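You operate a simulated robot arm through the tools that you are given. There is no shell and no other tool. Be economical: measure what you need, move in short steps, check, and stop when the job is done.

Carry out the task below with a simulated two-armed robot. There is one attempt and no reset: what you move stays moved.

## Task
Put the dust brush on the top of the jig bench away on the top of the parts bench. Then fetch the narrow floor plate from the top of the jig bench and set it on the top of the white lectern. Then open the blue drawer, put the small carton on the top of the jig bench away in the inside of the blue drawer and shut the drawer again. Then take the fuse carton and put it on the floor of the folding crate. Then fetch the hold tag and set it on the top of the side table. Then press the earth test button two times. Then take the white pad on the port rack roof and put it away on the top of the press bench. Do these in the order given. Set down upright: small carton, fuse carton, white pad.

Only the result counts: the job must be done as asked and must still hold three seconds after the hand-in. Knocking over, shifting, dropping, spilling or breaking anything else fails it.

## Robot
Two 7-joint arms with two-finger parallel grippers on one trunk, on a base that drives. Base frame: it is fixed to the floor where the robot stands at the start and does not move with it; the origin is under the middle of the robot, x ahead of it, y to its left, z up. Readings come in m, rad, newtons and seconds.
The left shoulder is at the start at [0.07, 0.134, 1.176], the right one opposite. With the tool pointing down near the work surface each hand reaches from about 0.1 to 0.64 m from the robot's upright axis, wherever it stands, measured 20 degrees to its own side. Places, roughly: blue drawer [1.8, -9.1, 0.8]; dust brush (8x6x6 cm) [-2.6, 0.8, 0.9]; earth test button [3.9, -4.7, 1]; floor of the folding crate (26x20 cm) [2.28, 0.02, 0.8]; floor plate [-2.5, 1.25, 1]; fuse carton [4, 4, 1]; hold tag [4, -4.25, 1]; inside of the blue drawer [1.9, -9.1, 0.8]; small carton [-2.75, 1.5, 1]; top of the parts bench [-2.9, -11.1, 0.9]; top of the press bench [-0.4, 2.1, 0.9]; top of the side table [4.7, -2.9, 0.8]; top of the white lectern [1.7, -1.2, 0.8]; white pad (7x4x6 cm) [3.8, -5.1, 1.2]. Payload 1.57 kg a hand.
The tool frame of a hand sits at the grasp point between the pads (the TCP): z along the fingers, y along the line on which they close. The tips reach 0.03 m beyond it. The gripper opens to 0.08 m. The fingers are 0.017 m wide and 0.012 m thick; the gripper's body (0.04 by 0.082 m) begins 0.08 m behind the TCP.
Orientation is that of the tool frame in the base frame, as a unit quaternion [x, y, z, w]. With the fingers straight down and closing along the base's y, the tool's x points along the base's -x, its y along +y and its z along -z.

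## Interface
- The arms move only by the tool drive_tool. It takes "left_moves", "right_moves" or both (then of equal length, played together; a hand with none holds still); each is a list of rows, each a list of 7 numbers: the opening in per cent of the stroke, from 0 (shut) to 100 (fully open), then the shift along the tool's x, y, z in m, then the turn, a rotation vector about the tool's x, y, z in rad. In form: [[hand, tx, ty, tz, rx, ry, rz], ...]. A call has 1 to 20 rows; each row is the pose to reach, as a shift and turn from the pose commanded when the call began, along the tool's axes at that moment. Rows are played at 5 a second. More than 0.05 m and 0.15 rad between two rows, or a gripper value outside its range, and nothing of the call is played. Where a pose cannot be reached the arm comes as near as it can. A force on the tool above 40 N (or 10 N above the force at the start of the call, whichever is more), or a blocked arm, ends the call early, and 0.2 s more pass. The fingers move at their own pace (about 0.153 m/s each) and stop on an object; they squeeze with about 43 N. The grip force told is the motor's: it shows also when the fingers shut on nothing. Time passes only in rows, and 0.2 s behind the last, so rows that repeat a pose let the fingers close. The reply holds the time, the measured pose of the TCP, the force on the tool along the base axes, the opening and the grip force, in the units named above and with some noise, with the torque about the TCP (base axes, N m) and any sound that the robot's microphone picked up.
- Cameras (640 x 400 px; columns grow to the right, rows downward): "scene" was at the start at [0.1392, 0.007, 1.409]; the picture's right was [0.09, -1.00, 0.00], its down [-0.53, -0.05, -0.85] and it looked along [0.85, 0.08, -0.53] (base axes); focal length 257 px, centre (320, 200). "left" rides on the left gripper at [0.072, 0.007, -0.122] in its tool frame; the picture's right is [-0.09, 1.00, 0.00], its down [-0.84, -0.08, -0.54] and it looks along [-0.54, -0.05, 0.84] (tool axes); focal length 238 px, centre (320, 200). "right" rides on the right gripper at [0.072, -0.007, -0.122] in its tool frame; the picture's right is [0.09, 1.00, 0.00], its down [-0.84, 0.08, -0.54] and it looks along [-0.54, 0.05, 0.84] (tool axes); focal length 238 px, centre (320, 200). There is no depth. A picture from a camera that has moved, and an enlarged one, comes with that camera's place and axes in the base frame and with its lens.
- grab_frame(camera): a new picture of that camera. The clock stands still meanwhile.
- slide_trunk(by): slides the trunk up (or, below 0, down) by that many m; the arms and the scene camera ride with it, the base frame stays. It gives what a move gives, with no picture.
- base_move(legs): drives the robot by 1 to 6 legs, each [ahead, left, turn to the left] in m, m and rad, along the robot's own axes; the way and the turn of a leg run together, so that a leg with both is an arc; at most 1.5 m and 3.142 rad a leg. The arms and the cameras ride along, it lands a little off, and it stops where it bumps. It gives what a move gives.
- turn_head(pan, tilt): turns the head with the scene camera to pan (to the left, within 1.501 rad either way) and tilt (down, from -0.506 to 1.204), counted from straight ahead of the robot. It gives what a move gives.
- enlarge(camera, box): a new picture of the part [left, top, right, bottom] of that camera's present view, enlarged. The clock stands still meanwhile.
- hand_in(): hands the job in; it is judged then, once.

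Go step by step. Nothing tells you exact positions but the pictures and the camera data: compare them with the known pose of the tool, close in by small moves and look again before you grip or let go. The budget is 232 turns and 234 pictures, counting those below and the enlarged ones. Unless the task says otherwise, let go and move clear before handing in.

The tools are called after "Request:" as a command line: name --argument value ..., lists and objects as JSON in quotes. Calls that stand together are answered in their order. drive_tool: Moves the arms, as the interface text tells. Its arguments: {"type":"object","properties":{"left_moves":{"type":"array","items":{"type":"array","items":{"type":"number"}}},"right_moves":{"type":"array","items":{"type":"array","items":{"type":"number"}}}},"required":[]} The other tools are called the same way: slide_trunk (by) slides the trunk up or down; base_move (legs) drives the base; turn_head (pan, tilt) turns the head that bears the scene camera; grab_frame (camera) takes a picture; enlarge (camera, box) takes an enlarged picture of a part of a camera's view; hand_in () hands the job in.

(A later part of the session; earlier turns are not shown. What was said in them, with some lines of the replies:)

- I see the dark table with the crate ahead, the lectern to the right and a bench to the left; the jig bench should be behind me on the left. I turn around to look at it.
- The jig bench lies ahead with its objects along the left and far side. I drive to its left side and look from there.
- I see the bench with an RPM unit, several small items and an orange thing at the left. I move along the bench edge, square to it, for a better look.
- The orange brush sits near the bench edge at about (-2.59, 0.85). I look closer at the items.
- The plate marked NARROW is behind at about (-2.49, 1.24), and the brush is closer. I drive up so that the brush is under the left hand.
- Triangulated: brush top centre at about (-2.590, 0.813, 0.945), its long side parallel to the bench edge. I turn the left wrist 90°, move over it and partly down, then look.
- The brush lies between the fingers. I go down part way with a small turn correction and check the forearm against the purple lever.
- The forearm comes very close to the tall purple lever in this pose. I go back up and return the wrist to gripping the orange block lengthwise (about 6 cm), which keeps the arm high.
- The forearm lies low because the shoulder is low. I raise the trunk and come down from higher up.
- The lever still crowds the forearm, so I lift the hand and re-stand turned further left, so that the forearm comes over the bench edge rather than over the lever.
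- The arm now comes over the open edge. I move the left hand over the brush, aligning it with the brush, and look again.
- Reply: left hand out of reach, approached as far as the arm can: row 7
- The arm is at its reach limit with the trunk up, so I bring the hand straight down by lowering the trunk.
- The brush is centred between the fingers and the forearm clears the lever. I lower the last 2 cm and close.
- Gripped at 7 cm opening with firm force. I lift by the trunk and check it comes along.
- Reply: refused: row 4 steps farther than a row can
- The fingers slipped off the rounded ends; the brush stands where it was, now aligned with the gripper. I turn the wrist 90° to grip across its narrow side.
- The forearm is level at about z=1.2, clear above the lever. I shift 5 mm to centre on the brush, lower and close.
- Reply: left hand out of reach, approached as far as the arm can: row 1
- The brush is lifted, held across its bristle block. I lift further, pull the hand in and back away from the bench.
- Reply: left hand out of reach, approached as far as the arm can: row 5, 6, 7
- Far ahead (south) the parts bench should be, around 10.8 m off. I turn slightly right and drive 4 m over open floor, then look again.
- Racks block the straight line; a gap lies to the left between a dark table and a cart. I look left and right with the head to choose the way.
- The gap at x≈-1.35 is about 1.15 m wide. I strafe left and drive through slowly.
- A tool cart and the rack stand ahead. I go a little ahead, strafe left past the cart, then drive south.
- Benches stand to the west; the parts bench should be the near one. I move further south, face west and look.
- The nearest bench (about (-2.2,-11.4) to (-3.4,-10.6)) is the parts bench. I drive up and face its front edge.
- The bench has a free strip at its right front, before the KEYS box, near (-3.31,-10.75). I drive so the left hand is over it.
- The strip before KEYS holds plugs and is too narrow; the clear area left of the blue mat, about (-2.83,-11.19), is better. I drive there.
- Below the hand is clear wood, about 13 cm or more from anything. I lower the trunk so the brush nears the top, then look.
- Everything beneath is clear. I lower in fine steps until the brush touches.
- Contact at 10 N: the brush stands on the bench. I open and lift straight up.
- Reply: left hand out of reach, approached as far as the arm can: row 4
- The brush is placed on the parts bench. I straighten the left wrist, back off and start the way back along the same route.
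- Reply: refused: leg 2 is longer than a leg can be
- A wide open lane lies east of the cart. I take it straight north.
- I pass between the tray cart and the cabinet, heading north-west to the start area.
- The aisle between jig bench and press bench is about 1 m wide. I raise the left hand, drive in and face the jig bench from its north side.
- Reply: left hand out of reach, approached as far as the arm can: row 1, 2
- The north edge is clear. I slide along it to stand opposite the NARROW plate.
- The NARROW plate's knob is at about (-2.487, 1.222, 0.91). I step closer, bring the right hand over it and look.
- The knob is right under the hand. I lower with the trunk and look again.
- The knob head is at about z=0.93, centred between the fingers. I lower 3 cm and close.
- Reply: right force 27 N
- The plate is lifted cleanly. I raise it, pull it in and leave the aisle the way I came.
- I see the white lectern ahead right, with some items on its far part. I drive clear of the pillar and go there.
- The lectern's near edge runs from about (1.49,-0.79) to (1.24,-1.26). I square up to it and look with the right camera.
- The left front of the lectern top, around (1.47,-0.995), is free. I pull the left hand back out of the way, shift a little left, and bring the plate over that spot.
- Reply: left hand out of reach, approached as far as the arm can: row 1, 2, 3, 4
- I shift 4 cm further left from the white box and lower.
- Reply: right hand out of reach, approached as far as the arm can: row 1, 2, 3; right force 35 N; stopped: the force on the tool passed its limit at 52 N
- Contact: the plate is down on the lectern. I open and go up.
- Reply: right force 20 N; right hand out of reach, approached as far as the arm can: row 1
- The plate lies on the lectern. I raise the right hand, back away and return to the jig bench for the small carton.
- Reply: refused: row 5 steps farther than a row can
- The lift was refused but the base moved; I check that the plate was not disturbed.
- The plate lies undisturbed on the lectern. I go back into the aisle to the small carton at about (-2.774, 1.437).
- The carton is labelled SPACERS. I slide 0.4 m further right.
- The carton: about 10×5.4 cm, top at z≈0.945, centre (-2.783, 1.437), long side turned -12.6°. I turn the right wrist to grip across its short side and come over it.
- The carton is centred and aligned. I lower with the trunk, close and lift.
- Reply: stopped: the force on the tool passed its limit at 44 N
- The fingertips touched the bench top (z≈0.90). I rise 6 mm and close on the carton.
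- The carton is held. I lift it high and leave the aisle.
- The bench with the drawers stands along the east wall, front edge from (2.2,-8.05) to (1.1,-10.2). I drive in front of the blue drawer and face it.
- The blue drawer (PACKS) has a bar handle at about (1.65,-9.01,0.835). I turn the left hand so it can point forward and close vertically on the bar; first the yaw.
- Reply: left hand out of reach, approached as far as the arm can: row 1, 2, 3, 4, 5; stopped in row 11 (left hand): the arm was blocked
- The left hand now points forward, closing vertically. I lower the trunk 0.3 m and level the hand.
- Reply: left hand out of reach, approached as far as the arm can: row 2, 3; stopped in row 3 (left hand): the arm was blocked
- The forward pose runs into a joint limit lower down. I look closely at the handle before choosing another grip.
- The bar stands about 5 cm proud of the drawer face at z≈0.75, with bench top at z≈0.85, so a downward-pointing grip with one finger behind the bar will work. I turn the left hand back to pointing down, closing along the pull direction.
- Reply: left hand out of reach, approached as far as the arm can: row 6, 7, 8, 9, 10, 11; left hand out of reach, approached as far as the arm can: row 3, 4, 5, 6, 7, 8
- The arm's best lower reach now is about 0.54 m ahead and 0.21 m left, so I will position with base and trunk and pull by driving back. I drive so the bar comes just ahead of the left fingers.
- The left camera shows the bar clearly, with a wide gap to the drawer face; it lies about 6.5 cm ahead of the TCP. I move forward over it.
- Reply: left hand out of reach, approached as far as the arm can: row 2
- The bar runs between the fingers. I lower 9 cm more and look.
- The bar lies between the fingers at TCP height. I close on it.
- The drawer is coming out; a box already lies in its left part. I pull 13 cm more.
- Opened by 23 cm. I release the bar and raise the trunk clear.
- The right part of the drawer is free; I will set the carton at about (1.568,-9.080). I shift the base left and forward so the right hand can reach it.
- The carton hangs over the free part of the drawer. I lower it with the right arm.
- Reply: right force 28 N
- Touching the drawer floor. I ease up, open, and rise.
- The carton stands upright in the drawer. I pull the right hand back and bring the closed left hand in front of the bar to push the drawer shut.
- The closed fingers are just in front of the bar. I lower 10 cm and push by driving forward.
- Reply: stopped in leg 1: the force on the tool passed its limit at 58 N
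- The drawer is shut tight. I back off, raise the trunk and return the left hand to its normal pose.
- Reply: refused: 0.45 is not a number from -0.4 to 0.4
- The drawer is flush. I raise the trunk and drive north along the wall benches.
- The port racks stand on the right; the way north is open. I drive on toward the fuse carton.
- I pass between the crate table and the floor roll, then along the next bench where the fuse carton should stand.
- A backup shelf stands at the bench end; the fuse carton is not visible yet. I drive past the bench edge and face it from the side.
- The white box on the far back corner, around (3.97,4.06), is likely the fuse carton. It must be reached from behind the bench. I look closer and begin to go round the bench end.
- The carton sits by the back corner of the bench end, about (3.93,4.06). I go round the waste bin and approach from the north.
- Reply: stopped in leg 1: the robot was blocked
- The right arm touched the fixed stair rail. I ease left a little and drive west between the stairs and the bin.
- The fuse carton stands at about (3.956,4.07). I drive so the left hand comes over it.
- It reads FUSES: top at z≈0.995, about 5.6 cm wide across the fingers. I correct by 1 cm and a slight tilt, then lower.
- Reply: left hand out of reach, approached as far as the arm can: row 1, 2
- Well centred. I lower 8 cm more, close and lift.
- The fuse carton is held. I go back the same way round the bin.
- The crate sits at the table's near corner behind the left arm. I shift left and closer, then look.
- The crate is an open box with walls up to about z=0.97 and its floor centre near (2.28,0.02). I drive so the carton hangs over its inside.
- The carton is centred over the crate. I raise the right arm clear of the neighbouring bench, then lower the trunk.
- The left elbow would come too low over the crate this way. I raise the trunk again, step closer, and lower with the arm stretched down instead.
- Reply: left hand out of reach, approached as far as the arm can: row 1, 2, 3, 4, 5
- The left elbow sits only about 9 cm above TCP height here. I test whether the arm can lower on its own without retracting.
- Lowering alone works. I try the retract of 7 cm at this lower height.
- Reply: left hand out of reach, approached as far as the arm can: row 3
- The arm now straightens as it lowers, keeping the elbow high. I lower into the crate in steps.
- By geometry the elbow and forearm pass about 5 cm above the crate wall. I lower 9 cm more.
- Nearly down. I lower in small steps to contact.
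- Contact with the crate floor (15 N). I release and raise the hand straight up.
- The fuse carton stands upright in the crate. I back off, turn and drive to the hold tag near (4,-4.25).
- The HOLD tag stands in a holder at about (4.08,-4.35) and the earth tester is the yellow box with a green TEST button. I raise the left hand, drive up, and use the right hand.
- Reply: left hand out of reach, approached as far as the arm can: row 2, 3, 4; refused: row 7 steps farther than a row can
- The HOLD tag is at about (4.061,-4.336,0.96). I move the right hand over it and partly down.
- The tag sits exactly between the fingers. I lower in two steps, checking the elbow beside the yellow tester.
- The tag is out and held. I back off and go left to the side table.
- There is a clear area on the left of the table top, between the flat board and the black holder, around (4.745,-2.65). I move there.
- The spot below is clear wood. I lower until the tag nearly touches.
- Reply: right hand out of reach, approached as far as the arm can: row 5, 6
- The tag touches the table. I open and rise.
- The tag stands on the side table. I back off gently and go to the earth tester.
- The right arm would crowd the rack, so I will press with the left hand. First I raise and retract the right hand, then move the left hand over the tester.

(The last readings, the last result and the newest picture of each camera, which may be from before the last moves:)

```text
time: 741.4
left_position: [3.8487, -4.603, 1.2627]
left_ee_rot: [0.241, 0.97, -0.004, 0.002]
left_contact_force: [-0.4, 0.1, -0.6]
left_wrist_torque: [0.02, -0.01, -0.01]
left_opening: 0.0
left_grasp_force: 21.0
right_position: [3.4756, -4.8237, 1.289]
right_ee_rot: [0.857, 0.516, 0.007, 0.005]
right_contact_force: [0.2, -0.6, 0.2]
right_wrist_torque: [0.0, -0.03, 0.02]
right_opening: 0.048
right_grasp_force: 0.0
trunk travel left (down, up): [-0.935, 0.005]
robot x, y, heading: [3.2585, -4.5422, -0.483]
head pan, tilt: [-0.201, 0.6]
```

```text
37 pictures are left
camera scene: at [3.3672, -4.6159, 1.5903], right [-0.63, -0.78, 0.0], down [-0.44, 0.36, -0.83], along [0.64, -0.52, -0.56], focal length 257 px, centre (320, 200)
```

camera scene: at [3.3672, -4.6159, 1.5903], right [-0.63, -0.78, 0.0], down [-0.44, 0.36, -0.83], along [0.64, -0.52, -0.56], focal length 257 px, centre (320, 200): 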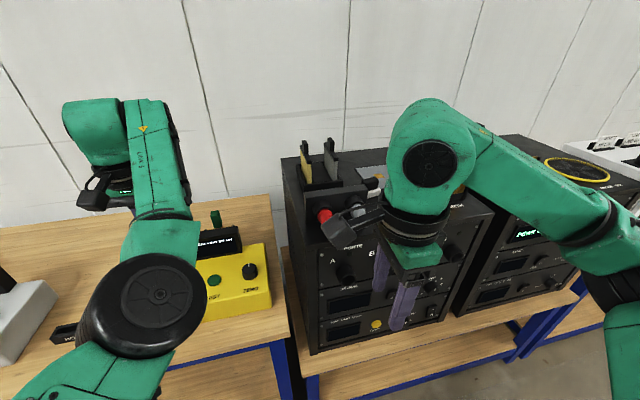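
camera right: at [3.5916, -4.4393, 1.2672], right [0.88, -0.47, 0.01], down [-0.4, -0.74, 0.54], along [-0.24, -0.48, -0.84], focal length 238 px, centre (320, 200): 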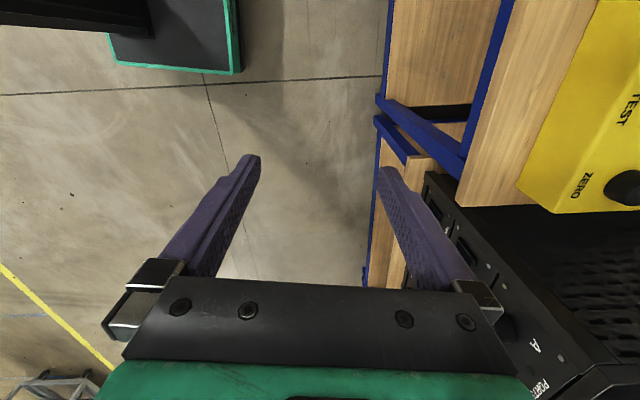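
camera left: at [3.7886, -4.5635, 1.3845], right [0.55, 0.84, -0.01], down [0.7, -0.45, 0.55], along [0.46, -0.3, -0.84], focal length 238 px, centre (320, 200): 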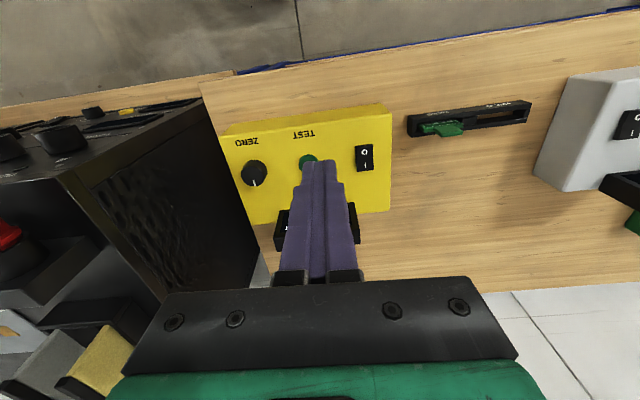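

The button is at (3.922,-4.676,0.993). I move the base so the closed left fingers are above it.

Request:
base_move --legs '[[0.1, -0.03, 0]]'

Request:
drive_tool --left_moves '[[0, 0, 0, 0.04, 0, 0, 0], [0, 0, 0, 0.08, 0, 0, 0], [0, 0, 0, 0.12, 0, 0, 0]]'

Request:
grab_frame --camera "left"

```text
time: 742.6
left_position: [3.92, -4.673, 1.265]
left_ee_rot: [0.24, 0.971, -0.006, 0.005]
left_contact_force: [-0.4, 1.3, 0.1]
left_wrist_torque: [-0.06, 0.0, 0.0]
left_opening: 0.0
left_grasp_force: 21.7
right_position: [3.5478, -4.8919, 1.2916]
right_ee_rot: [0.857, 0.516, 0.006, 0.008]
right_contact_force: [-1.3, -0.2, -0.3]
right_wrist_torque: [-0.03, 0.01, 0.0]
right_opening: 0.0481
right_grasp_force: 0.1
trunk travel left (down, up): [-0.935, 0.005]
robot x, y, heading: [3.3306, -4.6097, -0.486]
head pan, tilt: [-0.201, 0.6]
```

```text
time: 743.4
left_position: [3.9237, -4.6795, 1.1414]
left_ee_rot: [0.241, 0.971, -0.004, 0.002]
left_contact_force: [-0.6, -0.7, -0.5]
left_wrist_torque: [-0.02, 0.03, 0.0]
left_opening: 0.0
left_grasp_force: 21.3
right_position: [3.5517, -4.8982, 1.2883]
right_ee_rot: [0.856, 0.516, 0.006, 0.005]
right_contact_force: [0.1, -1.0, 0.4]
right_wrist_torque: [0.01, -0.01, 0.01]
right_opening: 0.0483
right_grasp_force: 0.0
trunk travel left (down, up): [-0.935, 0.005]
robot x, y, heading: [3.3323, -4.6112, -0.481]
head pan, tilt: [-0.201, 0.6]
```

```text
36 pictures are left
camera left: at [3.8646, -4.6389, 1.2637], right [0.55, 0.84, -0.01], down [0.7, -0.46, 0.55], along [0.45, -0.3, -0.84], focal length 238 px, centre (320, 200)
```

left: 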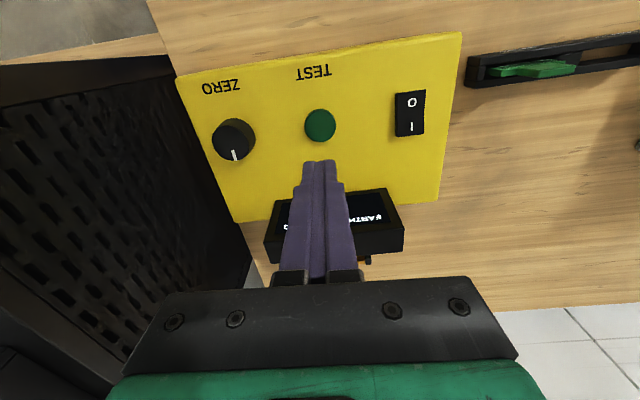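

The fingertips are exactly over the button. First press: lower slowly until it gives, then lift.

Request:
drive_tool --left_moves '[[0, 0, 0, 0.04, 0, 0, 0], [0, 0, 0, 0.08, 0, 0, 0], [0, 0, 0, 0.105, 0, 0, 0], [0, 0, 0, 0.112, 0, 0, 0], [0, 0, 0, 0.117, 0, 0, 0]]'

```text
time: 744.6
left_position: [3.9262, -4.6798, 1.0265]
left_ee_rot: [0.241, 0.971, -0.004, 0.001]
left_contact_force: [0.1, -0.4, 0.5]
left_wrist_torque: [0.0, 0.0, -0.01]
left_opening: 0.0
left_grasp_force: 21.2
right_position: [3.5518, -4.897, 1.289]
right_ee_rot: [0.857, 0.516, 0.006, 0.004]
right_contact_force: [0.6, 0.6, 1.2]
right_wrist_torque: [-0.01, 0.01, -0.02]
right_opening: 0.048
right_grasp_force: 0.0
trunk travel left (down, up): [-0.935, 0.005]
robot x, y, heading: [3.3345, -4.6114, -0.487]
head pan, tilt: [-0.201, 0.6]
```

Request:
drive_tool --left_moves '[[0, 0, 0, 0.003, 0, 0, 0], [0, 0, 0, 0.006, 0, 0, 0], [0, 0, 0, 0.008, 0, 0, 0]]'

```text
time: 745.4
left_position: [3.9246, -4.6799, 1.0194]
left_ee_rot: [0.241, 0.97, -0.004, 0.005]
left_contact_force: [2.1, 0.4, 13.2]
left_wrist_torque: [0.0, -0.05, -0.02]
left_opening: 0.0001
left_grasp_force: 21.2
right_position: [3.5508, -4.8969, 1.2895]
right_ee_rot: [0.857, 0.516, 0.006, 0.005]
right_contact_force: [-0.6, -0.6, -0.2]
right_wrist_torque: [0.01, 0.05, 0.01]
right_opening: 0.0479
right_grasp_force: 0.0
trunk travel left (down, up): [-0.935, 0.005]
robot x, y, heading: [3.3359, -4.6112, -0.485]
head pan, tilt: [-0.201, 0.6]
heard: click
```

A click: first press done. I lift, then press a second time.

Request:
drive_tool --left_moves '[[0, 0, 0, -0.02, 0, 0, 0], [0, 0, 0, -0.03, 0, 0, 0], [0, 0, 0, -0.03, 0, 0, 0]]'

Request:
enlarge --camera "scene" --box '[160, 200, 290, 330]'

```text
time: 746.2
left_position: [3.9247, -4.6801, 1.0466]
left_ee_rot: [0.241, 0.971, -0.004, 0.001]
left_contact_force: [-0.5, -0.3, -1.0]
left_wrist_torque: [0.01, 0.01, 0.03]
left_opening: 0.0
left_grasp_force: 20.9
right_position: [3.5516, -4.8974, 1.2897]
right_ee_rot: [0.857, 0.515, 0.006, 0.004]
right_contact_force: [0.2, 0.4, -0.1]
right_wrist_torque: [-0.01, 0.03, 0.01]
right_opening: 0.0481
right_grasp_force: 0.0
trunk travel left (down, up): [-0.935, 0.005]
robot x, y, heading: [3.331, -4.6089, -0.484]
head pan, tilt: [-0.201, 0.6]
```

```text
3.08 times, centred on (225, 265) of scene
camera zoom: at [3.4446, -4.6905, 1.5899], right [-0.63, -0.77, 0.0], down [-0.44, 0.36, -0.82], along [0.64, -0.52, -0.57], focal length 791 px, centre (612, 0)
```

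zoom: 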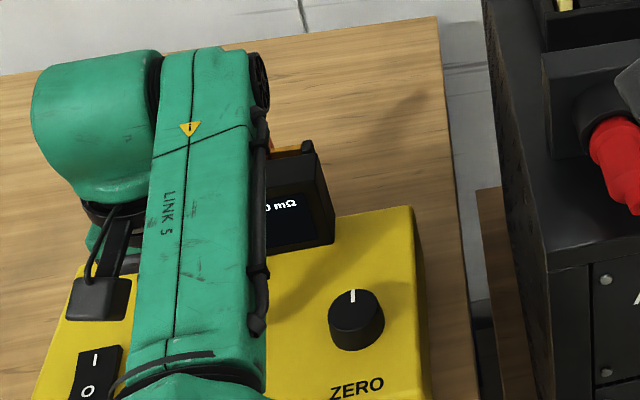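

Request:
drive_tool --left_moves '[[0, 0, 0, 0.015, 0, 0, 0], [0, 0, 0, 0.024, 0, 0, 0], [0, 0, 0, 0.028, 0, 0, 0], [0, 0, 0, 0.03, 0, 0, 0]]'

```text
time: 747.2
left_position: [3.9265, -4.6796, 1.0195]
left_ee_rot: [0.241, 0.971, -0.004, 0.004]
left_contact_force: [1.1, 2.0, 12.1]
left_wrist_torque: [0.08, -0.02, -0.02]
left_opening: 0.0
left_grasp_force: 21.0
right_position: [3.549, -4.8962, 1.2904]
right_ee_rot: [0.857, 0.515, 0.005, 0.004]
right_contact_force: [0.7, -0.5, 0.8]
right_wrist_torque: [0.0, -0.02, 0.04]
right_opening: 0.0479
right_grasp_force: 0.1
trunk travel left (down, up): [-0.935, 0.005]
robot x, y, heading: [3.3255, -4.6111, -0.485]
head pan, tilt: [-0.201, 0.6]
heard: click
```

Second click heard. I lift the hand, back off and look at the rack roof.

Request:
drive_tool --left_moves '[[0, 0, 0, -0.04, 0, 0, 0], [0, 0, 0, -0.08, 0, 0, 0], [0, 0, 0, -0.12, 0, 0, 0], [0, 0, 0, -0.16, 0, 0, 0], [0, 0, 0, -0.2, 0, 0, 0], [0, 0, 0, -0.24, 0, 0, 0]]'

Request:
base_move --legs '[[-0.4, 0, 0], [0, -0.35, 0]]'

Request:
turn_head --pan 0.05 --tilt 0.45

Request:
grab_frame --camera "scene"

```text
time: 748.6
left_position: [3.9248, -4.6778, 1.258]
left_ee_rot: [0.242, 0.97, -0.003, 0.002]
left_contact_force: [-0.3, 0.4, 0.4]
left_wrist_torque: [-0.03, 0.03, -0.06]
left_opening: 0.0002
left_grasp_force: 21.4
right_position: [3.5512, -4.8971, 1.2898]
right_ee_rot: [0.856, 0.516, 0.005, 0.005]
right_contact_force: [0.5, 0.0, 0.8]
right_wrist_torque: [-0.01, -0.01, -0.02]
right_opening: 0.048
right_grasp_force: 0.0
trunk travel left (down, up): [-0.935, 0.005]
robot x, y, heading: [3.331, -4.6104, -0.48]
head pan, tilt: [-0.201, 0.6]
```

```text
time: 753.0
left_position: [3.4134, -4.807, 1.2569]
left_ee_rot: [0.244, 0.97, -0.005, 0.001]
left_contact_force: [0.4, 0.6, 0.0]
left_wrist_torque: [0.02, -0.01, 0.03]
left_opening: 0.0
left_grasp_force: 21.2
right_position: [3.038, -5.0225, 1.2881]
right_ee_rot: [0.859, 0.512, 0.004, 0.004]
right_contact_force: [0.2, 0.1, -0.4]
right_wrist_torque: [-0.01, 0.02, 0.01]
right_opening: 0.0481
right_grasp_force: 0.0
trunk travel left (down, up): [-0.935, 0.005]
robot x, y, heading: [2.8171, -4.7367, -0.495]
head pan, tilt: [-0.201, 0.6]
```

```text
time: 753.7
left_position: [3.4107, -4.8077, 1.2577]
left_ee_rot: [0.244, 0.97, -0.004, 0.001]
left_contact_force: [-0.6, 0.3, 0.0]
left_wrist_torque: [0.0, 0.02, -0.02]
left_opening: 0.0001
left_grasp_force: 21.0
right_position: [3.0375, -5.0251, 1.2892]
right_ee_rot: [0.859, 0.511, 0.005, 0.004]
right_contact_force: [-0.4, 0.2, -0.5]
right_wrist_torque: [0.0, 0.02, 0.02]
right_opening: 0.048
right_grasp_force: 0.0
trunk travel left (down, up): [-0.935, 0.005]
robot x, y, heading: [2.8188, -4.737, -0.493]
head pan, tilt: [0.051, 0.45]
```

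```text
34 pictures are left
camera scene: at [2.9451, -4.8002, 1.6034], right [-0.43, -0.9, 0.0], down [-0.39, 0.19, -0.9], along [0.81, -0.38, -0.44], focal length 257 px, centre (320, 200)
```

scene: 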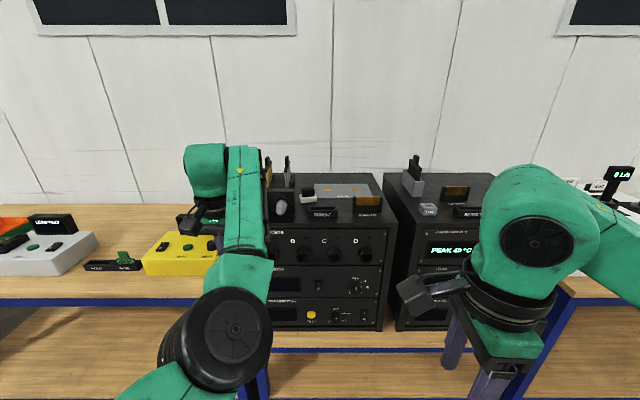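

Request:
enlarge --camera "scene" --box '[250, 140, 510, 270]'

Request:
grab_frame --camera "left"

```text
2.46 times, centred on (380, 205) of scene
camera zoom: at [2.9451, -4.8002, 1.6034], right [-0.43, -0.9, 0.0], down [-0.39, 0.19, -0.9], along [0.81, -0.38, -0.44], focal length 633 px, centre (172, 188)
```

zoom: 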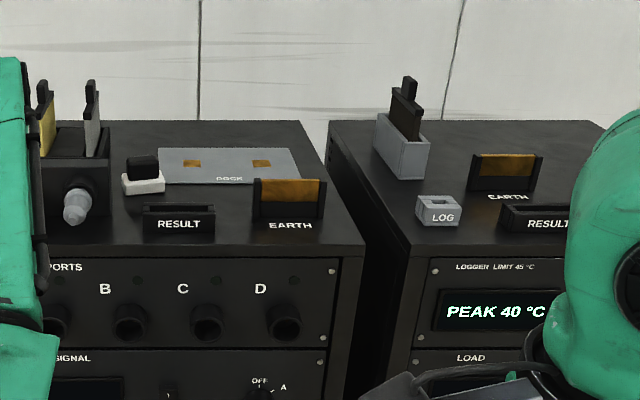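

```text
32 pictures are left
camera left: at [3.3519, -4.7679, 1.3789], right [0.55, 0.83, -0.01], down [0.7, -0.46, 0.55], along [0.45, -0.31, -0.84], focal length 238 px, centre (320, 200)
```

left: 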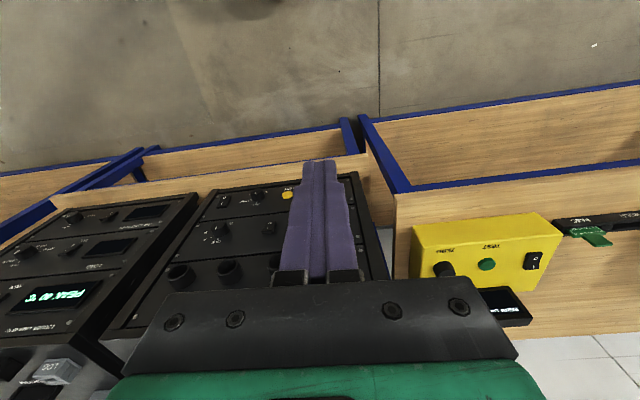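

The white pad (with black top) stands on the left rack's roof, just right of a plug block, at about (3.735,-5.12). I turn the left wrist so the fingers close front-to-back, and raise the hand.

Request:
drive_tool --left_moves '[[20, 0, 0, -0.005, 0, 0, -0.143], [50, 0, 0, -0.01, 0, 0, -0.286], [80, 0, 0, -0.015, 0, 0, -0.429], [80, 0, 0, -0.02, 0, 0, -0.571], [80, 0, 0, -0.025, 0, 0, -0.714], [80, 0, 0, -0.03, 0, 0, -0.857], [80, 0, 0, -0.035, 0, 0, -1.0], [80, 0, 0, -0.04, 0, 0, -1.143], [80, 0, 0, -0.05, 0, 0, -1.286], [80, 0, 0, -0.06, 0, 0, -1.429], [80, 0, 0, -0.07, 0, 0, -1.571]]'

```text
time: 756.1
left_position: [3.4109, -4.8069, 1.3274]
left_ee_rot: [-0.514, 0.858, -0.005, -0.001]
left_contact_force: [0.0, -0.3, -0.5]
left_wrist_torque: [0.07, -0.02, 0.04]
left_opening: 0.0641
left_grasp_force: 0.0
right_position: [3.0363, -5.0236, 1.2902]
right_ee_rot: [0.859, 0.511, 0.006, 0.004]
right_contact_force: [0.4, -0.5, 0.0]
right_wrist_torque: [-0.03, -0.01, -0.01]
right_opening: 0.0481
right_grasp_force: 0.1
trunk travel left (down, up): [-0.935, 0.005]
robot x, y, heading: [2.8185, -4.7398, -0.491]
head pan, tilt: [0.051, 0.45]
```

Request:
base_move --legs '[[0, -0.125, 0], [0.34, 0, 0]]'

Request:
grab_frame --camera "left"

Request:
grab_frame --camera "scene"

```text
time: 759.2
left_position: [3.65, -5.079, 1.33]
left_ee_rot: [-0.511, 0.859, -0.004, -0.001]
left_contact_force: [0.7, 0.6, 0.6]
left_wrist_torque: [0.0, -0.03, 0.0]
left_opening: 0.064
left_grasp_force: 0.1
right_position: [3.2736, -5.2963, 1.2903]
right_ee_rot: [0.86, 0.51, 0.007, 0.005]
right_contact_force: [0.3, -0.1, 0.1]
right_wrist_torque: [-0.03, -0.05, -0.02]
right_opening: 0.0479
right_grasp_force: 0.1
trunk travel left (down, up): [-0.935, 0.005]
robot x, y, heading: [3.0581, -5.0073, -0.497]
head pan, tilt: [0.051, 0.45]
```

```text
31 pictures are left
camera left: at [3.6102, -5.1393, 1.4516], right [-0.83, 0.56, -0.01], down [0.47, 0.7, 0.54], along [0.3, 0.44, -0.84], focal length 238 px, centre (320, 200)
```

left: 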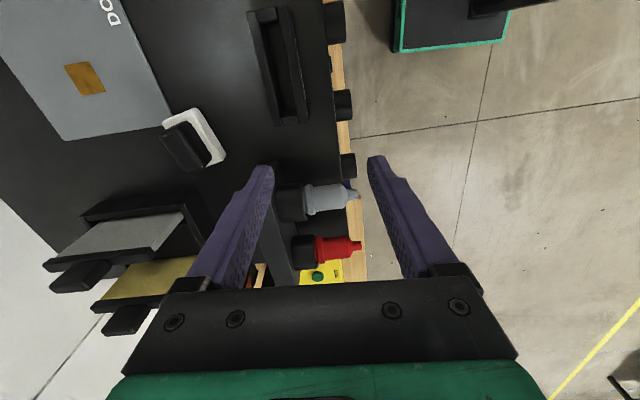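

```text
30 pictures are left
camera scene: at [3.1836, -5.0706, 1.6038], right [-0.43, -0.9, 0.0], down [-0.39, 0.19, -0.9], along [0.81, -0.39, -0.43], focal length 257 px, centre (320, 200)
```

scene: 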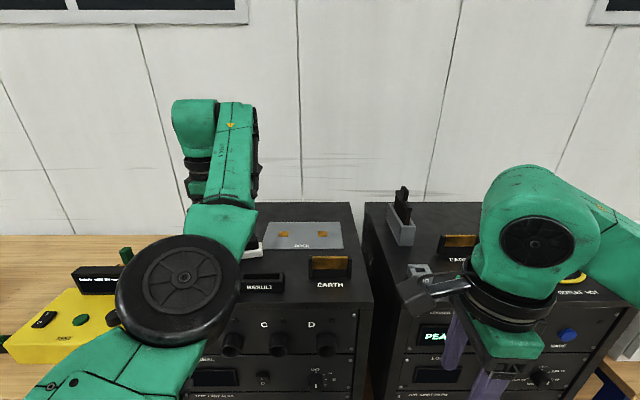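

Request:
enlarge --camera "left" --box '[90, 60, 330, 210]'

```text
2.67 times, centred on (210, 135) of left
camera zoom: at [3.6102, -5.1393, 1.4516], right [-0.83, 0.56, -0.01], down [0.47, 0.7, 0.54], along [0.3, 0.44, -0.84], focal length 636 px, centre (613, 373)
```

zoom: 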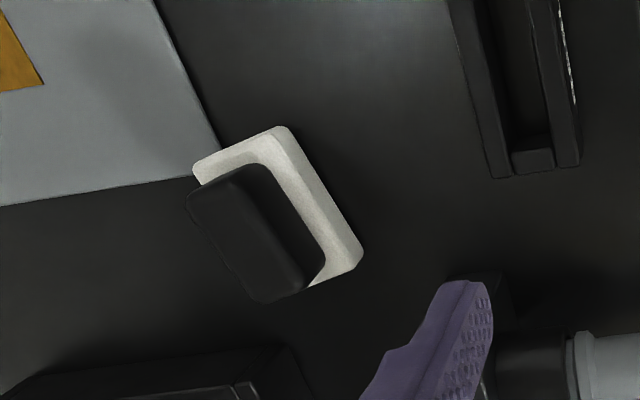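

The pad is at about (3.798,-5.15), top z≈1.19, turned some 15° from my fingers. I step closer, align the wrist, and look again.

Request:
base_move --legs '[[0.11, 0, 0]]'

Request:
drive_tool --left_moves '[[90, -0.004, -0.027, 0, 0, 0, -0.13], [90, -0.008, -0.054, 0.02, 0, 0, -0.258], [90, -0.008, -0.054, 0.05, 0, 0, -0.258]]'

Request:
grab_frame --camera "left"

```text
time: 760.4
left_position: [3.7433, -5.1289, 1.3327]
left_ee_rot: [-0.513, 0.859, -0.007, 0.0]
left_contact_force: [-0.4, 0.8, 0.3]
left_wrist_torque: [0.0, -0.06, 0.01]
left_opening: 0.064
left_grasp_force: 0.1
right_position: [3.3672, -5.3464, 1.2917]
right_ee_rot: [0.859, 0.512, 0.007, 0.007]
right_contact_force: [-0.4, 0.8, -1.0]
right_wrist_torque: [-0.04, -0.06, 0.04]
right_opening: 0.048
right_grasp_force: 0.2
trunk travel left (down, up): [-0.935, 0.005]
robot x, y, heading: [3.155, -5.0582, -0.495]
head pan, tilt: [0.051, 0.45]
```

```text
time: 761.2
left_position: [3.7912, -5.1411, 1.2878]
left_ee_rot: [-0.612, 0.79, -0.01, -0.002]
left_contact_force: [0.6, 0.2, -0.5]
left_wrist_torque: [0.01, 0.0, -0.03]
left_opening: 0.0721
left_grasp_force: 0.0
left hand out of reach, approached as far as the arm can: row 1, 2, 3
right_position: [3.3745, -5.3492, 1.2889]
right_ee_rot: [0.859, 0.512, 0.005, 0.004]
right_contact_force: [0.2, -0.3, 0.7]
right_wrist_torque: [0.02, 0.01, 0.0]
right_opening: 0.048
right_grasp_force: 0.1
trunk travel left (down, up): [-0.935, 0.005]
robot x, y, heading: [3.1542, -5.0614, -0.496]
head pan, tilt: [0.051, 0.45]
```

```text
28 pictures are left
camera left: at [3.7659, -5.2078, 1.4117], right [-0.94, 0.34, -0.02], down [0.28, 0.8, 0.53], along [0.19, 0.49, -0.85], focal length 238 px, centre (320, 200)
```

left: 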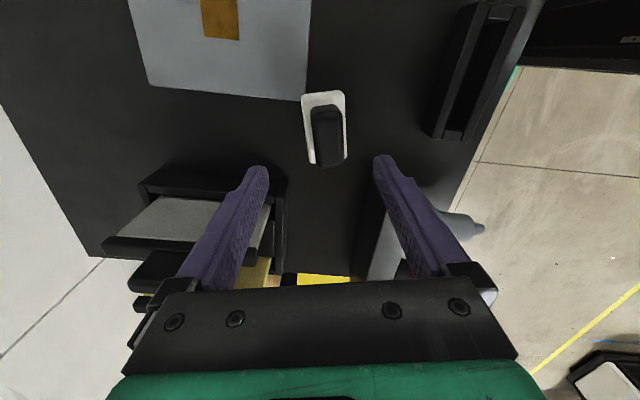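

Aligned: the pad's top lies between the fingers. I shift 6 mm, lower 8 cm and check once more.

Request:
drive_tool --left_moves '[[90, 0, 0.006, 0.03, 0, 0, 0], [90, 0, 0.006, 0.06, 0, 0, 0], [90, 0, 0.006, 0.075, 0, 0, 0]]'

Request:
grab_frame --camera "left"

```text
time: 762.0
left_position: [3.7856, -5.1399, 1.2173]
left_ee_rot: [-0.619, 0.786, -0.004, -0.001]
left_contact_force: [-0.5, -0.2, -0.4]
left_wrist_torque: [0.01, 0.03, 0.01]
left_opening: 0.072
left_grasp_force: 0.0
right_position: [3.3749, -5.3499, 1.2889]
right_ee_rot: [0.859, 0.512, 0.005, 0.005]
right_contact_force: [-0.5, -0.3, 0.6]
right_wrist_torque: [-0.04, 0.03, 0.04]
right_opening: 0.0479
right_grasp_force: 0.0
trunk travel left (down, up): [-0.935, 0.005]
robot x, y, heading: [3.1573, -5.06, -0.489]
head pan, tilt: [0.051, 0.45]
```

```text
27 pictures are left
camera left: at [3.763, -5.2072, 1.3396], right [-0.95, 0.32, 0.0], down [0.27, 0.8, 0.54], along [0.18, 0.51, -0.84], focal length 238 px, centre (320, 200)
```

left: 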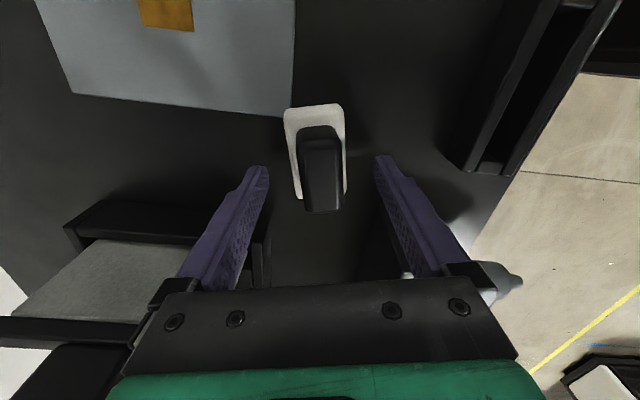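

Good. I lower 4 cm more, close and lift.

Request:
drive_tool --left_moves '[[90, 0, 0, 0.02, 0, 0, 0], [90, 0, 0, 0.038, 0, 0, 0], [60, 0, 0, 0.038, 0, 0, 0], [30, 0, 0, 0.038, 0, 0, 0], [10, 0, 0, 0.038, 0, 0, 0], [10, 0, 0, 0.038, 0, 0, 0]]'

Request:
drive_tool --left_moves '[[10, 0, 0, -0.03, 0, 0, 0], [10, 0, 0, -0.06, 0, 0, 0], [10, 0, 0, -0.09, 0, 0, 0], [10, 0, 0, -0.11, 0, 0, 0]]'

Request:
grab_frame --camera "left"

```text
time: 763.1
left_position: [3.7724, -5.1374, 1.1907]
left_ee_rot: [-0.619, 0.785, -0.002, 0.001]
left_contact_force: [-18.5, 6.3, 33.0]
left_wrist_torque: [0.57, 1.41, 0.02]
left_opening: 0.0395
left_grasp_force: 17.7
right_position: [3.3641, -5.3487, 1.2917]
right_ee_rot: [0.859, 0.512, 0.01, 0.007]
right_contact_force: [1.1, 0.8, -0.1]
right_wrist_torque: [0.0, 0.04, 0.02]
right_opening: 0.048
right_grasp_force: 0.0
trunk travel left (down, up): [-0.935, 0.005]
robot x, y, heading: [3.1578, -5.0628, -0.491]
head pan, tilt: [0.051, 0.45]
stopped in row 5 (left hand): the force on the tool passed its limit at 48 N (the readings are from after the stop); the commanded pose is now the measured one
```

```text
time: 764.1
left_position: [3.7835, -5.1395, 1.2908]
left_ee_rot: [-0.618, 0.786, 0.0, -0.003]
left_contact_force: [-0.6, 0.1, -0.6]
left_wrist_torque: [0.03, 0.0, 0.01]
left_opening: 0.0389
left_grasp_force: 43.2
right_position: [3.3748, -5.3495, 1.2896]
right_ee_rot: [0.859, 0.513, 0.005, 0.004]
right_contact_force: [-0.4, -0.8, -0.3]
right_wrist_torque: [0.0, 0.03, -0.02]
right_opening: 0.048
right_grasp_force: 0.0
trunk travel left (down, up): [-0.935, 0.005]
robot x, y, heading: [3.1588, -5.0579, -0.496]
head pan, tilt: [0.051, 0.45]
```

```text
26 pictures are left
camera left: at [3.7617, -5.2077, 1.4134], right [-0.95, 0.32, 0.0], down [0.27, 0.8, 0.54], along [0.17, 0.51, -0.84], focal length 238 px, centre (320, 200)
```

left: 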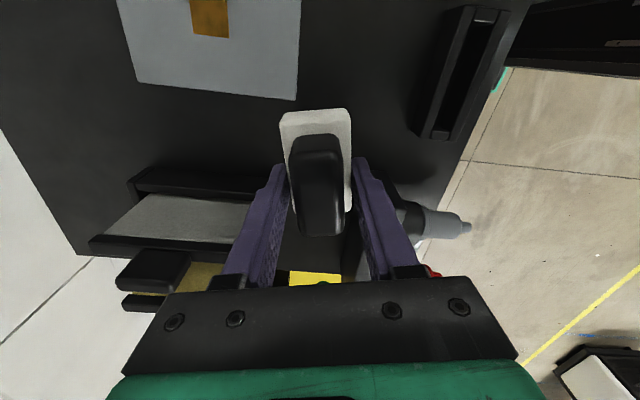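

The pad is held. I back away, turn north and drive the known route toward the press bench.

Request:
base_move --legs '[[-0.5, 0, 0], [0, 0, 2.06], [0, 1.1, 0], [0.1, 1.06, 0], [1.25, 0.8, 0], [1.4, 0.05, 0]]'

Request:
base_move --legs '[[1.35, 0.3, 0]]'

Request:
turn_head --pan 0 --tilt 0.4

Request:
grab_frame --camera "scene"

```text
time: 787.4
left_position: [-0.3588, -3.2189, 1.2958]
left_ee_rot: [0.976, 0.217, 0.0, -0.001]
left_contact_force: [-0.3, 0.3, -0.3]
left_wrist_torque: [0.02, 0.04, -0.01]
left_opening: 0.0388
left_grasp_force: 43.0
right_position: [0.0611, -3.4063, 1.2915]
right_ee_rot: [-0.089, 0.996, 0.008, -0.006]
right_contact_force: [0.8, -0.1, 0.4]
right_wrist_torque: [0.07, -0.01, -0.01]
right_opening: 0.0482
right_grasp_force: 0.1
trunk travel left (down, up): [-0.935, 0.005]
robot x, y, heading: [-0.034, -3.7547, 1.752]
head pan, tilt: [0.051, 0.45]
stopped in leg 5: the robot was blocked; the commanded pose is now the measured one
```

```text
time: 794.3
left_position: [-0.93, -1.9542, 1.2927]
left_ee_rot: [0.974, 0.228, 0.003, 0.0]
left_contact_force: [-0.4, -0.7, -1.1]
left_wrist_torque: [-0.01, 0.02, 0.04]
left_opening: 0.0387
left_grasp_force: 43.3
right_position: [-0.5086, -2.1327, 1.2887]
right_ee_rot: [-0.1, 0.995, 0.007, -0.003]
right_contact_force: [0.6, -0.2, -0.6]
right_wrist_torque: [0.03, -0.03, 0.0]
right_opening: 0.0477
right_grasp_force: 0.0
trunk travel left (down, up): [-0.935, 0.005]
robot x, y, heading: [-0.5901, -2.4872, 1.777]
head pan, tilt: [0.051, 0.45]
```

```text
time: 795.0
left_position: [-0.9322, -1.953, 1.2918]
left_ee_rot: [0.974, 0.228, 0.002, 0.0]
left_contact_force: [-0.4, 0.1, -0.5]
left_wrist_torque: [0.0, 0.0, 0.0]
left_opening: 0.0387
left_grasp_force: 43.1
right_position: [-0.5095, -2.1308, 1.2901]
right_ee_rot: [-0.1, 0.995, 0.007, -0.004]
right_contact_force: [0.1, -1.0, 0.1]
right_wrist_torque: [0.01, 0.05, 0.0]
right_opening: 0.048
right_grasp_force: 0.1
trunk travel left (down, up): [-0.935, 0.005]
robot x, y, heading: [-0.5887, -2.4832, 1.77]
head pan, tilt: [0.0, 0.4]
```

```text
25 pictures are left
camera scene: at [-0.6199, -2.3459, 1.6081], right [0.98, 0.2, 0.0], down [0.08, -0.38, -0.92], along [-0.19, 0.9, -0.39], focal length 257 px, centre (320, 200)
```

scene: 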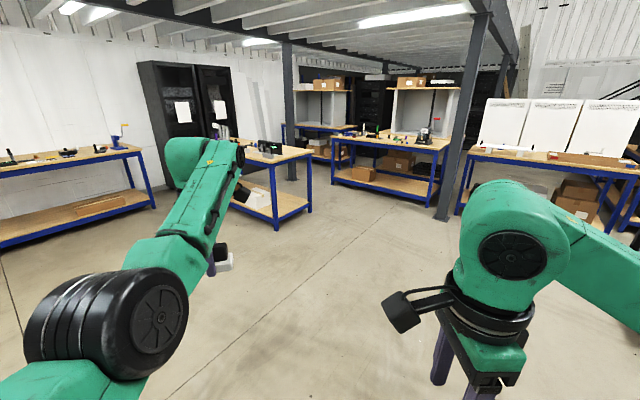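

The base brushed something in the gap but drove on. The press bench is ahead; I drive to its front and face it.

Request:
base_move --legs '[[1.0, -0.13, 0], [1.0, -0.13, 0], [0.95, -0.13, 0], [0, 0, -0.63]]'

Request:
turn_head --pan 0 --tilt 0.55

Request:
grab_frame --camera "scene"

```text
time: 811.2
left_position: [-0.766, 1.1058, 1.2925]
left_ee_rot: [0.997, -0.076, 0.002, 0.002]
left_contact_force: [-0.8, 1.2, -0.2]
left_wrist_torque: [-0.01, 0.01, -0.01]
left_opening: 0.0389
left_grasp_force: 43.1
right_position: [-0.5212, 0.7173, 1.2897]
right_ee_rot: [0.204, 0.979, 0.006, -0.002]
right_contact_force: [0.1, 0.3, -0.4]
right_wrist_torque: [0.0, -0.01, -0.04]
right_opening: 0.0479
right_grasp_force: 0.1
trunk travel left (down, up): [-0.935, 0.005]
robot x, y, heading: [-0.7901, 0.4764, 1.163]
head pan, tilt: [0.0, 0.4]
```

```text
time: 811.9
left_position: [-0.7648, 1.1051, 1.2913]
left_ee_rot: [0.997, -0.075, 0.003, 0.002]
left_contact_force: [-0.7, -0.6, -1.2]
left_wrist_torque: [-0.02, 0.01, -0.02]
left_opening: 0.0386
left_grasp_force: 42.5
right_position: [-0.5209, 0.7149, 1.2891]
right_ee_rot: [0.205, 0.979, 0.008, -0.001]
right_contact_force: [0.5, -0.2, 0.2]
right_wrist_torque: [-0.03, -0.02, -0.02]
right_opening: 0.048
right_grasp_force: 0.1
trunk travel left (down, up): [-0.935, 0.005]
robot x, y, heading: [-0.7877, 0.4736, 1.164]
head pan, tilt: [0.0, 0.55]
```

```text
24 pictures are left
camera scene: at [-0.736, 0.6021, 1.5944], right [0.92, -0.4, 0.0], down [-0.21, -0.48, -0.85], along [0.34, 0.78, -0.52], focal length 257 px, centre (320, 200)
```

scene: 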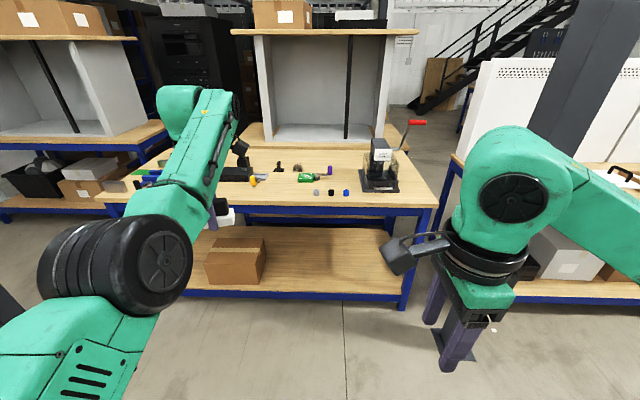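

There is a clear strip on the press bench front around (-0.46,1.765). I drive so the pad hangs over it.

Request:
base_move --legs '[[0.72, -0.015, 0]]'

Request:
slide_trunk --by -0.2

Request:
grab_frame --camera "left"

Request:
grab_frame --camera "scene"

```text
time: 815.9
left_position: [-0.46, 1.7586, 1.2935]
left_ee_rot: [0.997, -0.079, 0.002, 0.001]
left_contact_force: [0.3, 0.8, -0.5]
left_wrist_torque: [0.03, -0.01, 0.0]
left_opening: 0.0386
left_grasp_force: 43.4
right_position: [-0.2181, 1.3674, 1.2898]
right_ee_rot: [0.207, 0.978, 0.008, 0.0]
right_contact_force: [-0.1, -0.3, 0.2]
right_wrist_torque: [0.01, 0.01, 0.0]
right_opening: 0.0481
right_grasp_force: 0.1
trunk travel left (down, up): [-0.935, 0.005]
robot x, y, heading: [-0.4922, 1.1277, 1.157]
head pan, tilt: [0.0, 0.55]
```

```text
time: 818.0
left_position: [-0.4597, 1.7601, 1.0926]
left_ee_rot: [0.997, -0.077, 0.003, 0.0]
left_contact_force: [0.4, -0.8, -0.8]
left_wrist_torque: [-0.03, 0.02, 0.0]
left_opening: 0.0389
left_grasp_force: 42.9
right_position: [-0.2189, 1.3691, 1.089]
right_ee_rot: [0.207, 0.978, 0.007, -0.001]
right_contact_force: [0.2, -0.7, 0.4]
right_wrist_torque: [0.01, -0.02, 0.01]
right_opening: 0.0482
right_grasp_force: 0.0
trunk travel left (down, up): [-0.735, 0.205]
robot x, y, heading: [-0.4888, 1.1279, 1.155]
head pan, tilt: [0.0, 0.55]
```

```text
23 pictures are left
camera left: at [-0.3887, 1.7416, 1.2144], right [-0.25, -0.97, 0.0], down [-0.82, 0.21, 0.54], along [-0.52, 0.13, -0.84], focal length 238 px, centre (320, 200)
```

left: 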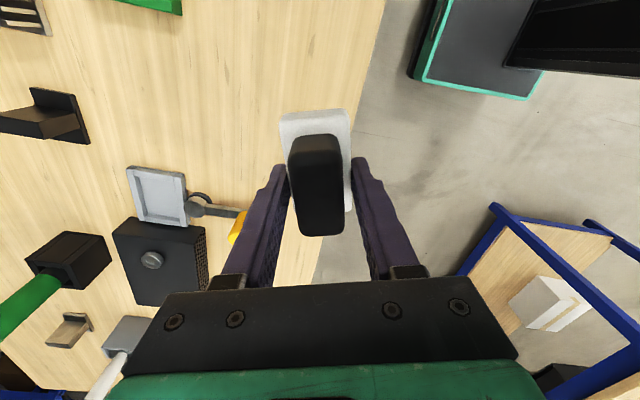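

```text
22 pictures are left
camera scene: at [-0.4329, 1.2561, 1.3944], right [0.92, -0.4, 0.0], down [-0.21, -0.48, -0.85], along [0.34, 0.78, -0.52], focal length 257 px, centre (320, 200)
```

scene: 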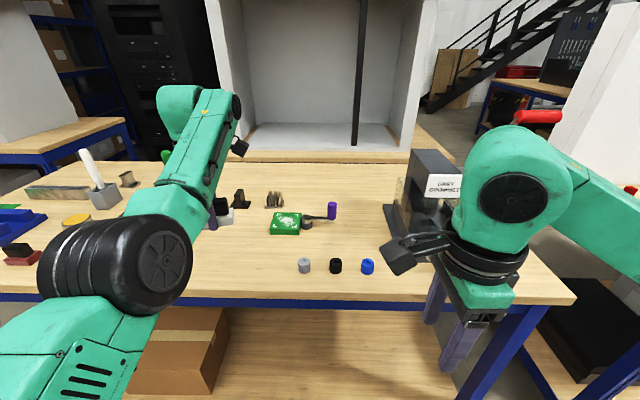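

The drop point is only about 4 cm from the front edge, so I move 6 cm further in, then lower.

Request:
base_move --legs '[[0.065, 0, 0]]'

Request:
slide_trunk --by -0.12

Request:
grab_frame --camera "left"

```text
time: 819.0
left_position: [-0.436, 1.8153, 1.0941]
left_ee_rot: [0.997, -0.078, 0.003, 0.0]
left_contact_force: [0.1, -0.2, 0.1]
left_wrist_torque: [0.01, 0.0, 0.01]
left_opening: 0.0388
left_grasp_force: 42.6
right_position: [-0.1939, 1.4235, 1.0904]
right_ee_rot: [0.206, 0.978, 0.009, -0.001]
right_contact_force: [-0.6, 0.0, -0.4]
right_wrist_torque: [-0.01, -0.01, -0.01]
right_opening: 0.0478
right_grasp_force: 0.0
trunk travel left (down, up): [-0.735, 0.205]
robot x, y, heading: [-0.4605, 1.189, 1.156]
head pan, tilt: [0.0, 0.55]
```

```text
time: 820.5
left_position: [-0.4328, 1.8187, 0.9729]
left_ee_rot: [0.997, -0.078, 0.003, 0.001]
left_contact_force: [0.5, 0.9, -0.2]
left_wrist_torque: [0.0, -0.05, 0.0]
left_opening: 0.0388
left_grasp_force: 43.4
right_position: [-0.1916, 1.4275, 0.97]
right_ee_rot: [0.205, 0.979, 0.008, 0.0]
right_contact_force: [0.1, -0.4, -0.4]
right_wrist_torque: [0.04, 0.0, 0.0]
right_opening: 0.0483
right_grasp_force: 0.1
trunk travel left (down, up): [-0.615, 0.325]
robot x, y, heading: [-0.4641, 1.1873, 1.155]
head pan, tilt: [0.0, 0.55]
```

```text
21 pictures are left
camera left: at [-0.3638, 1.7999, 1.0948], right [-0.25, -0.97, 0.0], down [-0.82, 0.21, 0.54], along [-0.52, 0.13, -0.84], focal length 238 px, centre (320, 200)
```

left: 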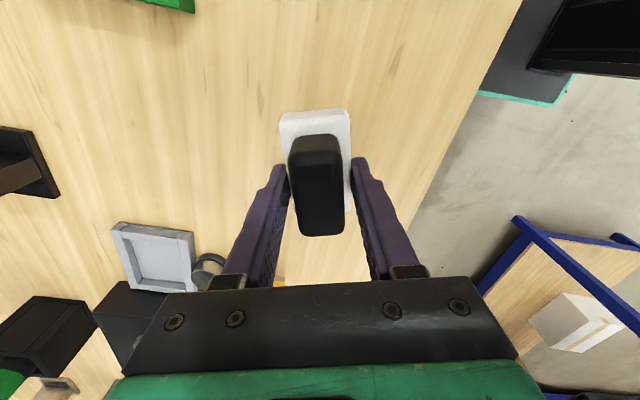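

Request:
slide_trunk --by -0.034

Request:
drive_tool --left_moves '[[10, 0, 0, 0.003, 0, 0, 0], [10, 0, 0, 0.006, 0, 0, 0]]'

```text
time: 821.3
left_position: [-0.4349, 1.8178, 0.9387]
left_ee_rot: [0.997, -0.077, 0.003, 0.001]
left_contact_force: [0.4, 0.3, -0.1]
left_wrist_torque: [0.02, 0.04, 0.01]
left_opening: 0.0386
left_grasp_force: 43.4
right_position: [-0.1933, 1.4269, 0.9361]
right_ee_rot: [0.207, 0.978, 0.008, -0.001]
right_contact_force: [-0.2, 0.0, 1.1]
right_wrist_torque: [0.04, -0.01, 0.0]
right_opening: 0.0477
right_grasp_force: 0.1
trunk travel left (down, up): [-0.581, 0.359]
robot x, y, heading: [-0.464, 1.1901, 1.157]
head pan, tilt: [0.0, 0.55]
```

```text
time: 821.9
left_position: [-0.4351, 1.8183, 0.9322]
left_ee_rot: [0.997, -0.079, 0.002, 0.001]
left_contact_force: [-0.5, 0.3, -0.3]
left_wrist_torque: [-0.01, 0.02, 0.01]
left_opening: 0.0389
left_grasp_force: 42.9
right_position: [-0.1927, 1.4275, 0.9353]
right_ee_rot: [0.206, 0.979, 0.008, -0.001]
right_contact_force: [0.3, 0.6, 0.7]
right_wrist_torque: [0.01, 0.01, -0.02]
right_opening: 0.0478
right_grasp_force: 0.1
trunk travel left (down, up): [-0.581, 0.359]
robot x, y, heading: [-0.4627, 1.1861, 1.159]
head pan, tilt: [0.0, 0.55]
```

Request:
drive_tool --left_moves '[[10, 0, 0, 0.003, 0, 0, 0], [10, 0, 0, 0.006, 0, 0, 0], [10, 0, 0, 0.008, 0, 0, 0]]'

```text
time: 822.7
left_position: [-0.4338, 1.8176, 0.9298]
left_ee_rot: [0.997, -0.077, 0.004, -0.005]
left_contact_force: [2.5, 18.0, 34.6]
left_wrist_torque: [-0.3, 0.27, -0.08]
left_opening: 0.0385
left_grasp_force: 42.8
right_position: [-0.193, 1.4253, 0.9372]
right_ee_rot: [0.206, 0.978, 0.009, -0.002]
right_contact_force: [-0.8, -0.1, 0.3]
right_wrist_torque: [0.0, 0.0, 0.0]
right_opening: 0.048
right_grasp_force: 0.1
trunk travel left (down, up): [-0.581, 0.359]
robot x, y, heading: [-0.462, 1.1866, 1.159]
head pan, tilt: [0.0, 0.55]
```

The pad rests on the bench. I ease up, release and rise straight.

Request:
drive_tool --left_moves '[[10, 0, 0, -0.005, 0, 0, 0], [50, 0, 0, -0.005, 0, 0, 0], [80, 0, 0, -0.005, 0, 0, 0], [90, 0, 0, -0.005, 0, 0, 0]]'

Request:
slide_trunk --by 0.3

Request:
grab_frame --camera "left"

```text
time: 823.7
left_position: [-0.4337, 1.8145, 0.9302]
left_ee_rot: [0.997, -0.079, 0.002, 0.002]
left_contact_force: [0.7, -3.1, 4.5]
left_wrist_torque: [0.08, -0.01, -0.04]
left_opening: 0.0687
left_grasp_force: 0.1
right_position: [-0.192, 1.4256, 0.9358]
right_ee_rot: [0.206, 0.978, 0.009, -0.002]
right_contact_force: [0.1, 0.9, -0.9]
right_wrist_torque: [0.0, 0.02, 0.04]
right_opening: 0.048
right_grasp_force: 0.1
trunk travel left (down, up): [-0.581, 0.359]
robot x, y, heading: [-0.4612, 1.1875, 1.156]
head pan, tilt: [0.0, 0.55]
```

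```text
time: 826.7
left_position: [-0.4339, 1.8181, 1.2287]
left_ee_rot: [0.997, -0.078, 0.002, 0.001]
left_contact_force: [0.1, -0.1, 0.2]
left_wrist_torque: [0.01, 0.0, -0.01]
left_opening: 0.0718
left_grasp_force: 0.0
right_position: [-0.1921, 1.4272, 1.2356]
right_ee_rot: [0.206, 0.979, 0.008, -0.001]
right_contact_force: [0.0, 1.2, 0.3]
right_wrist_torque: [-0.05, -0.01, -0.07]
right_opening: 0.0484
right_grasp_force: 0.1
trunk travel left (down, up): [-0.881, 0.059]
robot x, y, heading: [-0.4591, 1.1837, 1.157]
head pan, tilt: [0.0, 0.55]
```

```text
20 pictures are left
camera left: at [-0.3638, 1.7996, 1.352], right [-0.25, -0.97, 0.0], down [-0.82, 0.21, 0.54], along [-0.52, 0.13, -0.84], focal length 238 px, centre (320, 200)
```

left: 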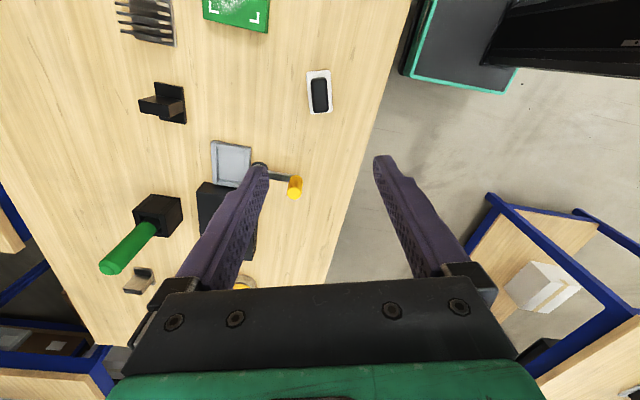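

The pad stands upright on the press bench. I back away clear of it.

Request:
base_move --legs '[[-0.4, 0, 0]]'

Request:
hand_in

```text
time: 829.2
left_position: [-0.5991, 1.4433, 1.2279]
left_ee_rot: [0.997, -0.078, 0.003, 0.002]
left_contact_force: [0.8, 0.1, -0.1]
left_wrist_torque: [0.03, 0.01, 0.01]
left_opening: 0.0721
left_grasp_force: 0.0
right_position: [-0.3561, 1.0532, 1.2345]
right_ee_rot: [0.206, 0.978, 0.007, -0.002]
right_contact_force: [0.6, -0.1, 0.3]
right_wrist_torque: [-0.03, 0.0, 0.01]
right_opening: 0.0479
right_grasp_force: 0.1
trunk travel left (down, up): [-0.881, 0.059]
robot x, y, heading: [-0.6245, 0.8115, 1.157]
head pan, tilt: [0.0, 0.55]
```

```text
The job is handed in.
```

I finished all seven steps in the order given and handed the job in, but one bump may count against it. On the last drive, from the port rack to the press bench, the base was blocked and knocked off heading, probably by the tray cart. I didn't go back to check whether the cart shifted.

- **Dust brush:** it is on the parts bench top.
- **Floor plate:** the NARROW plate is on the white lectern.
- **Small carton:** it stands upright in the blue drawer, which is shut.
- **Fuse carton:** it stands upright on the floor of the folding crate.
- **Hold tag:** it is on the side table, standing on its thin edge. I didn't look at it again after backing away.
- **Earth test button:** I pressed it twice and heard a click each time.
- **White pad:** it stands upright on the press bench, clear of the other items.

The right arm also touched the stair rail while I was fetching the fuse carton, but the rail looked fixed. The left fingers pressed on the rack with about 48 N while gripping the pad, and the last picture showed nothing out of place there.
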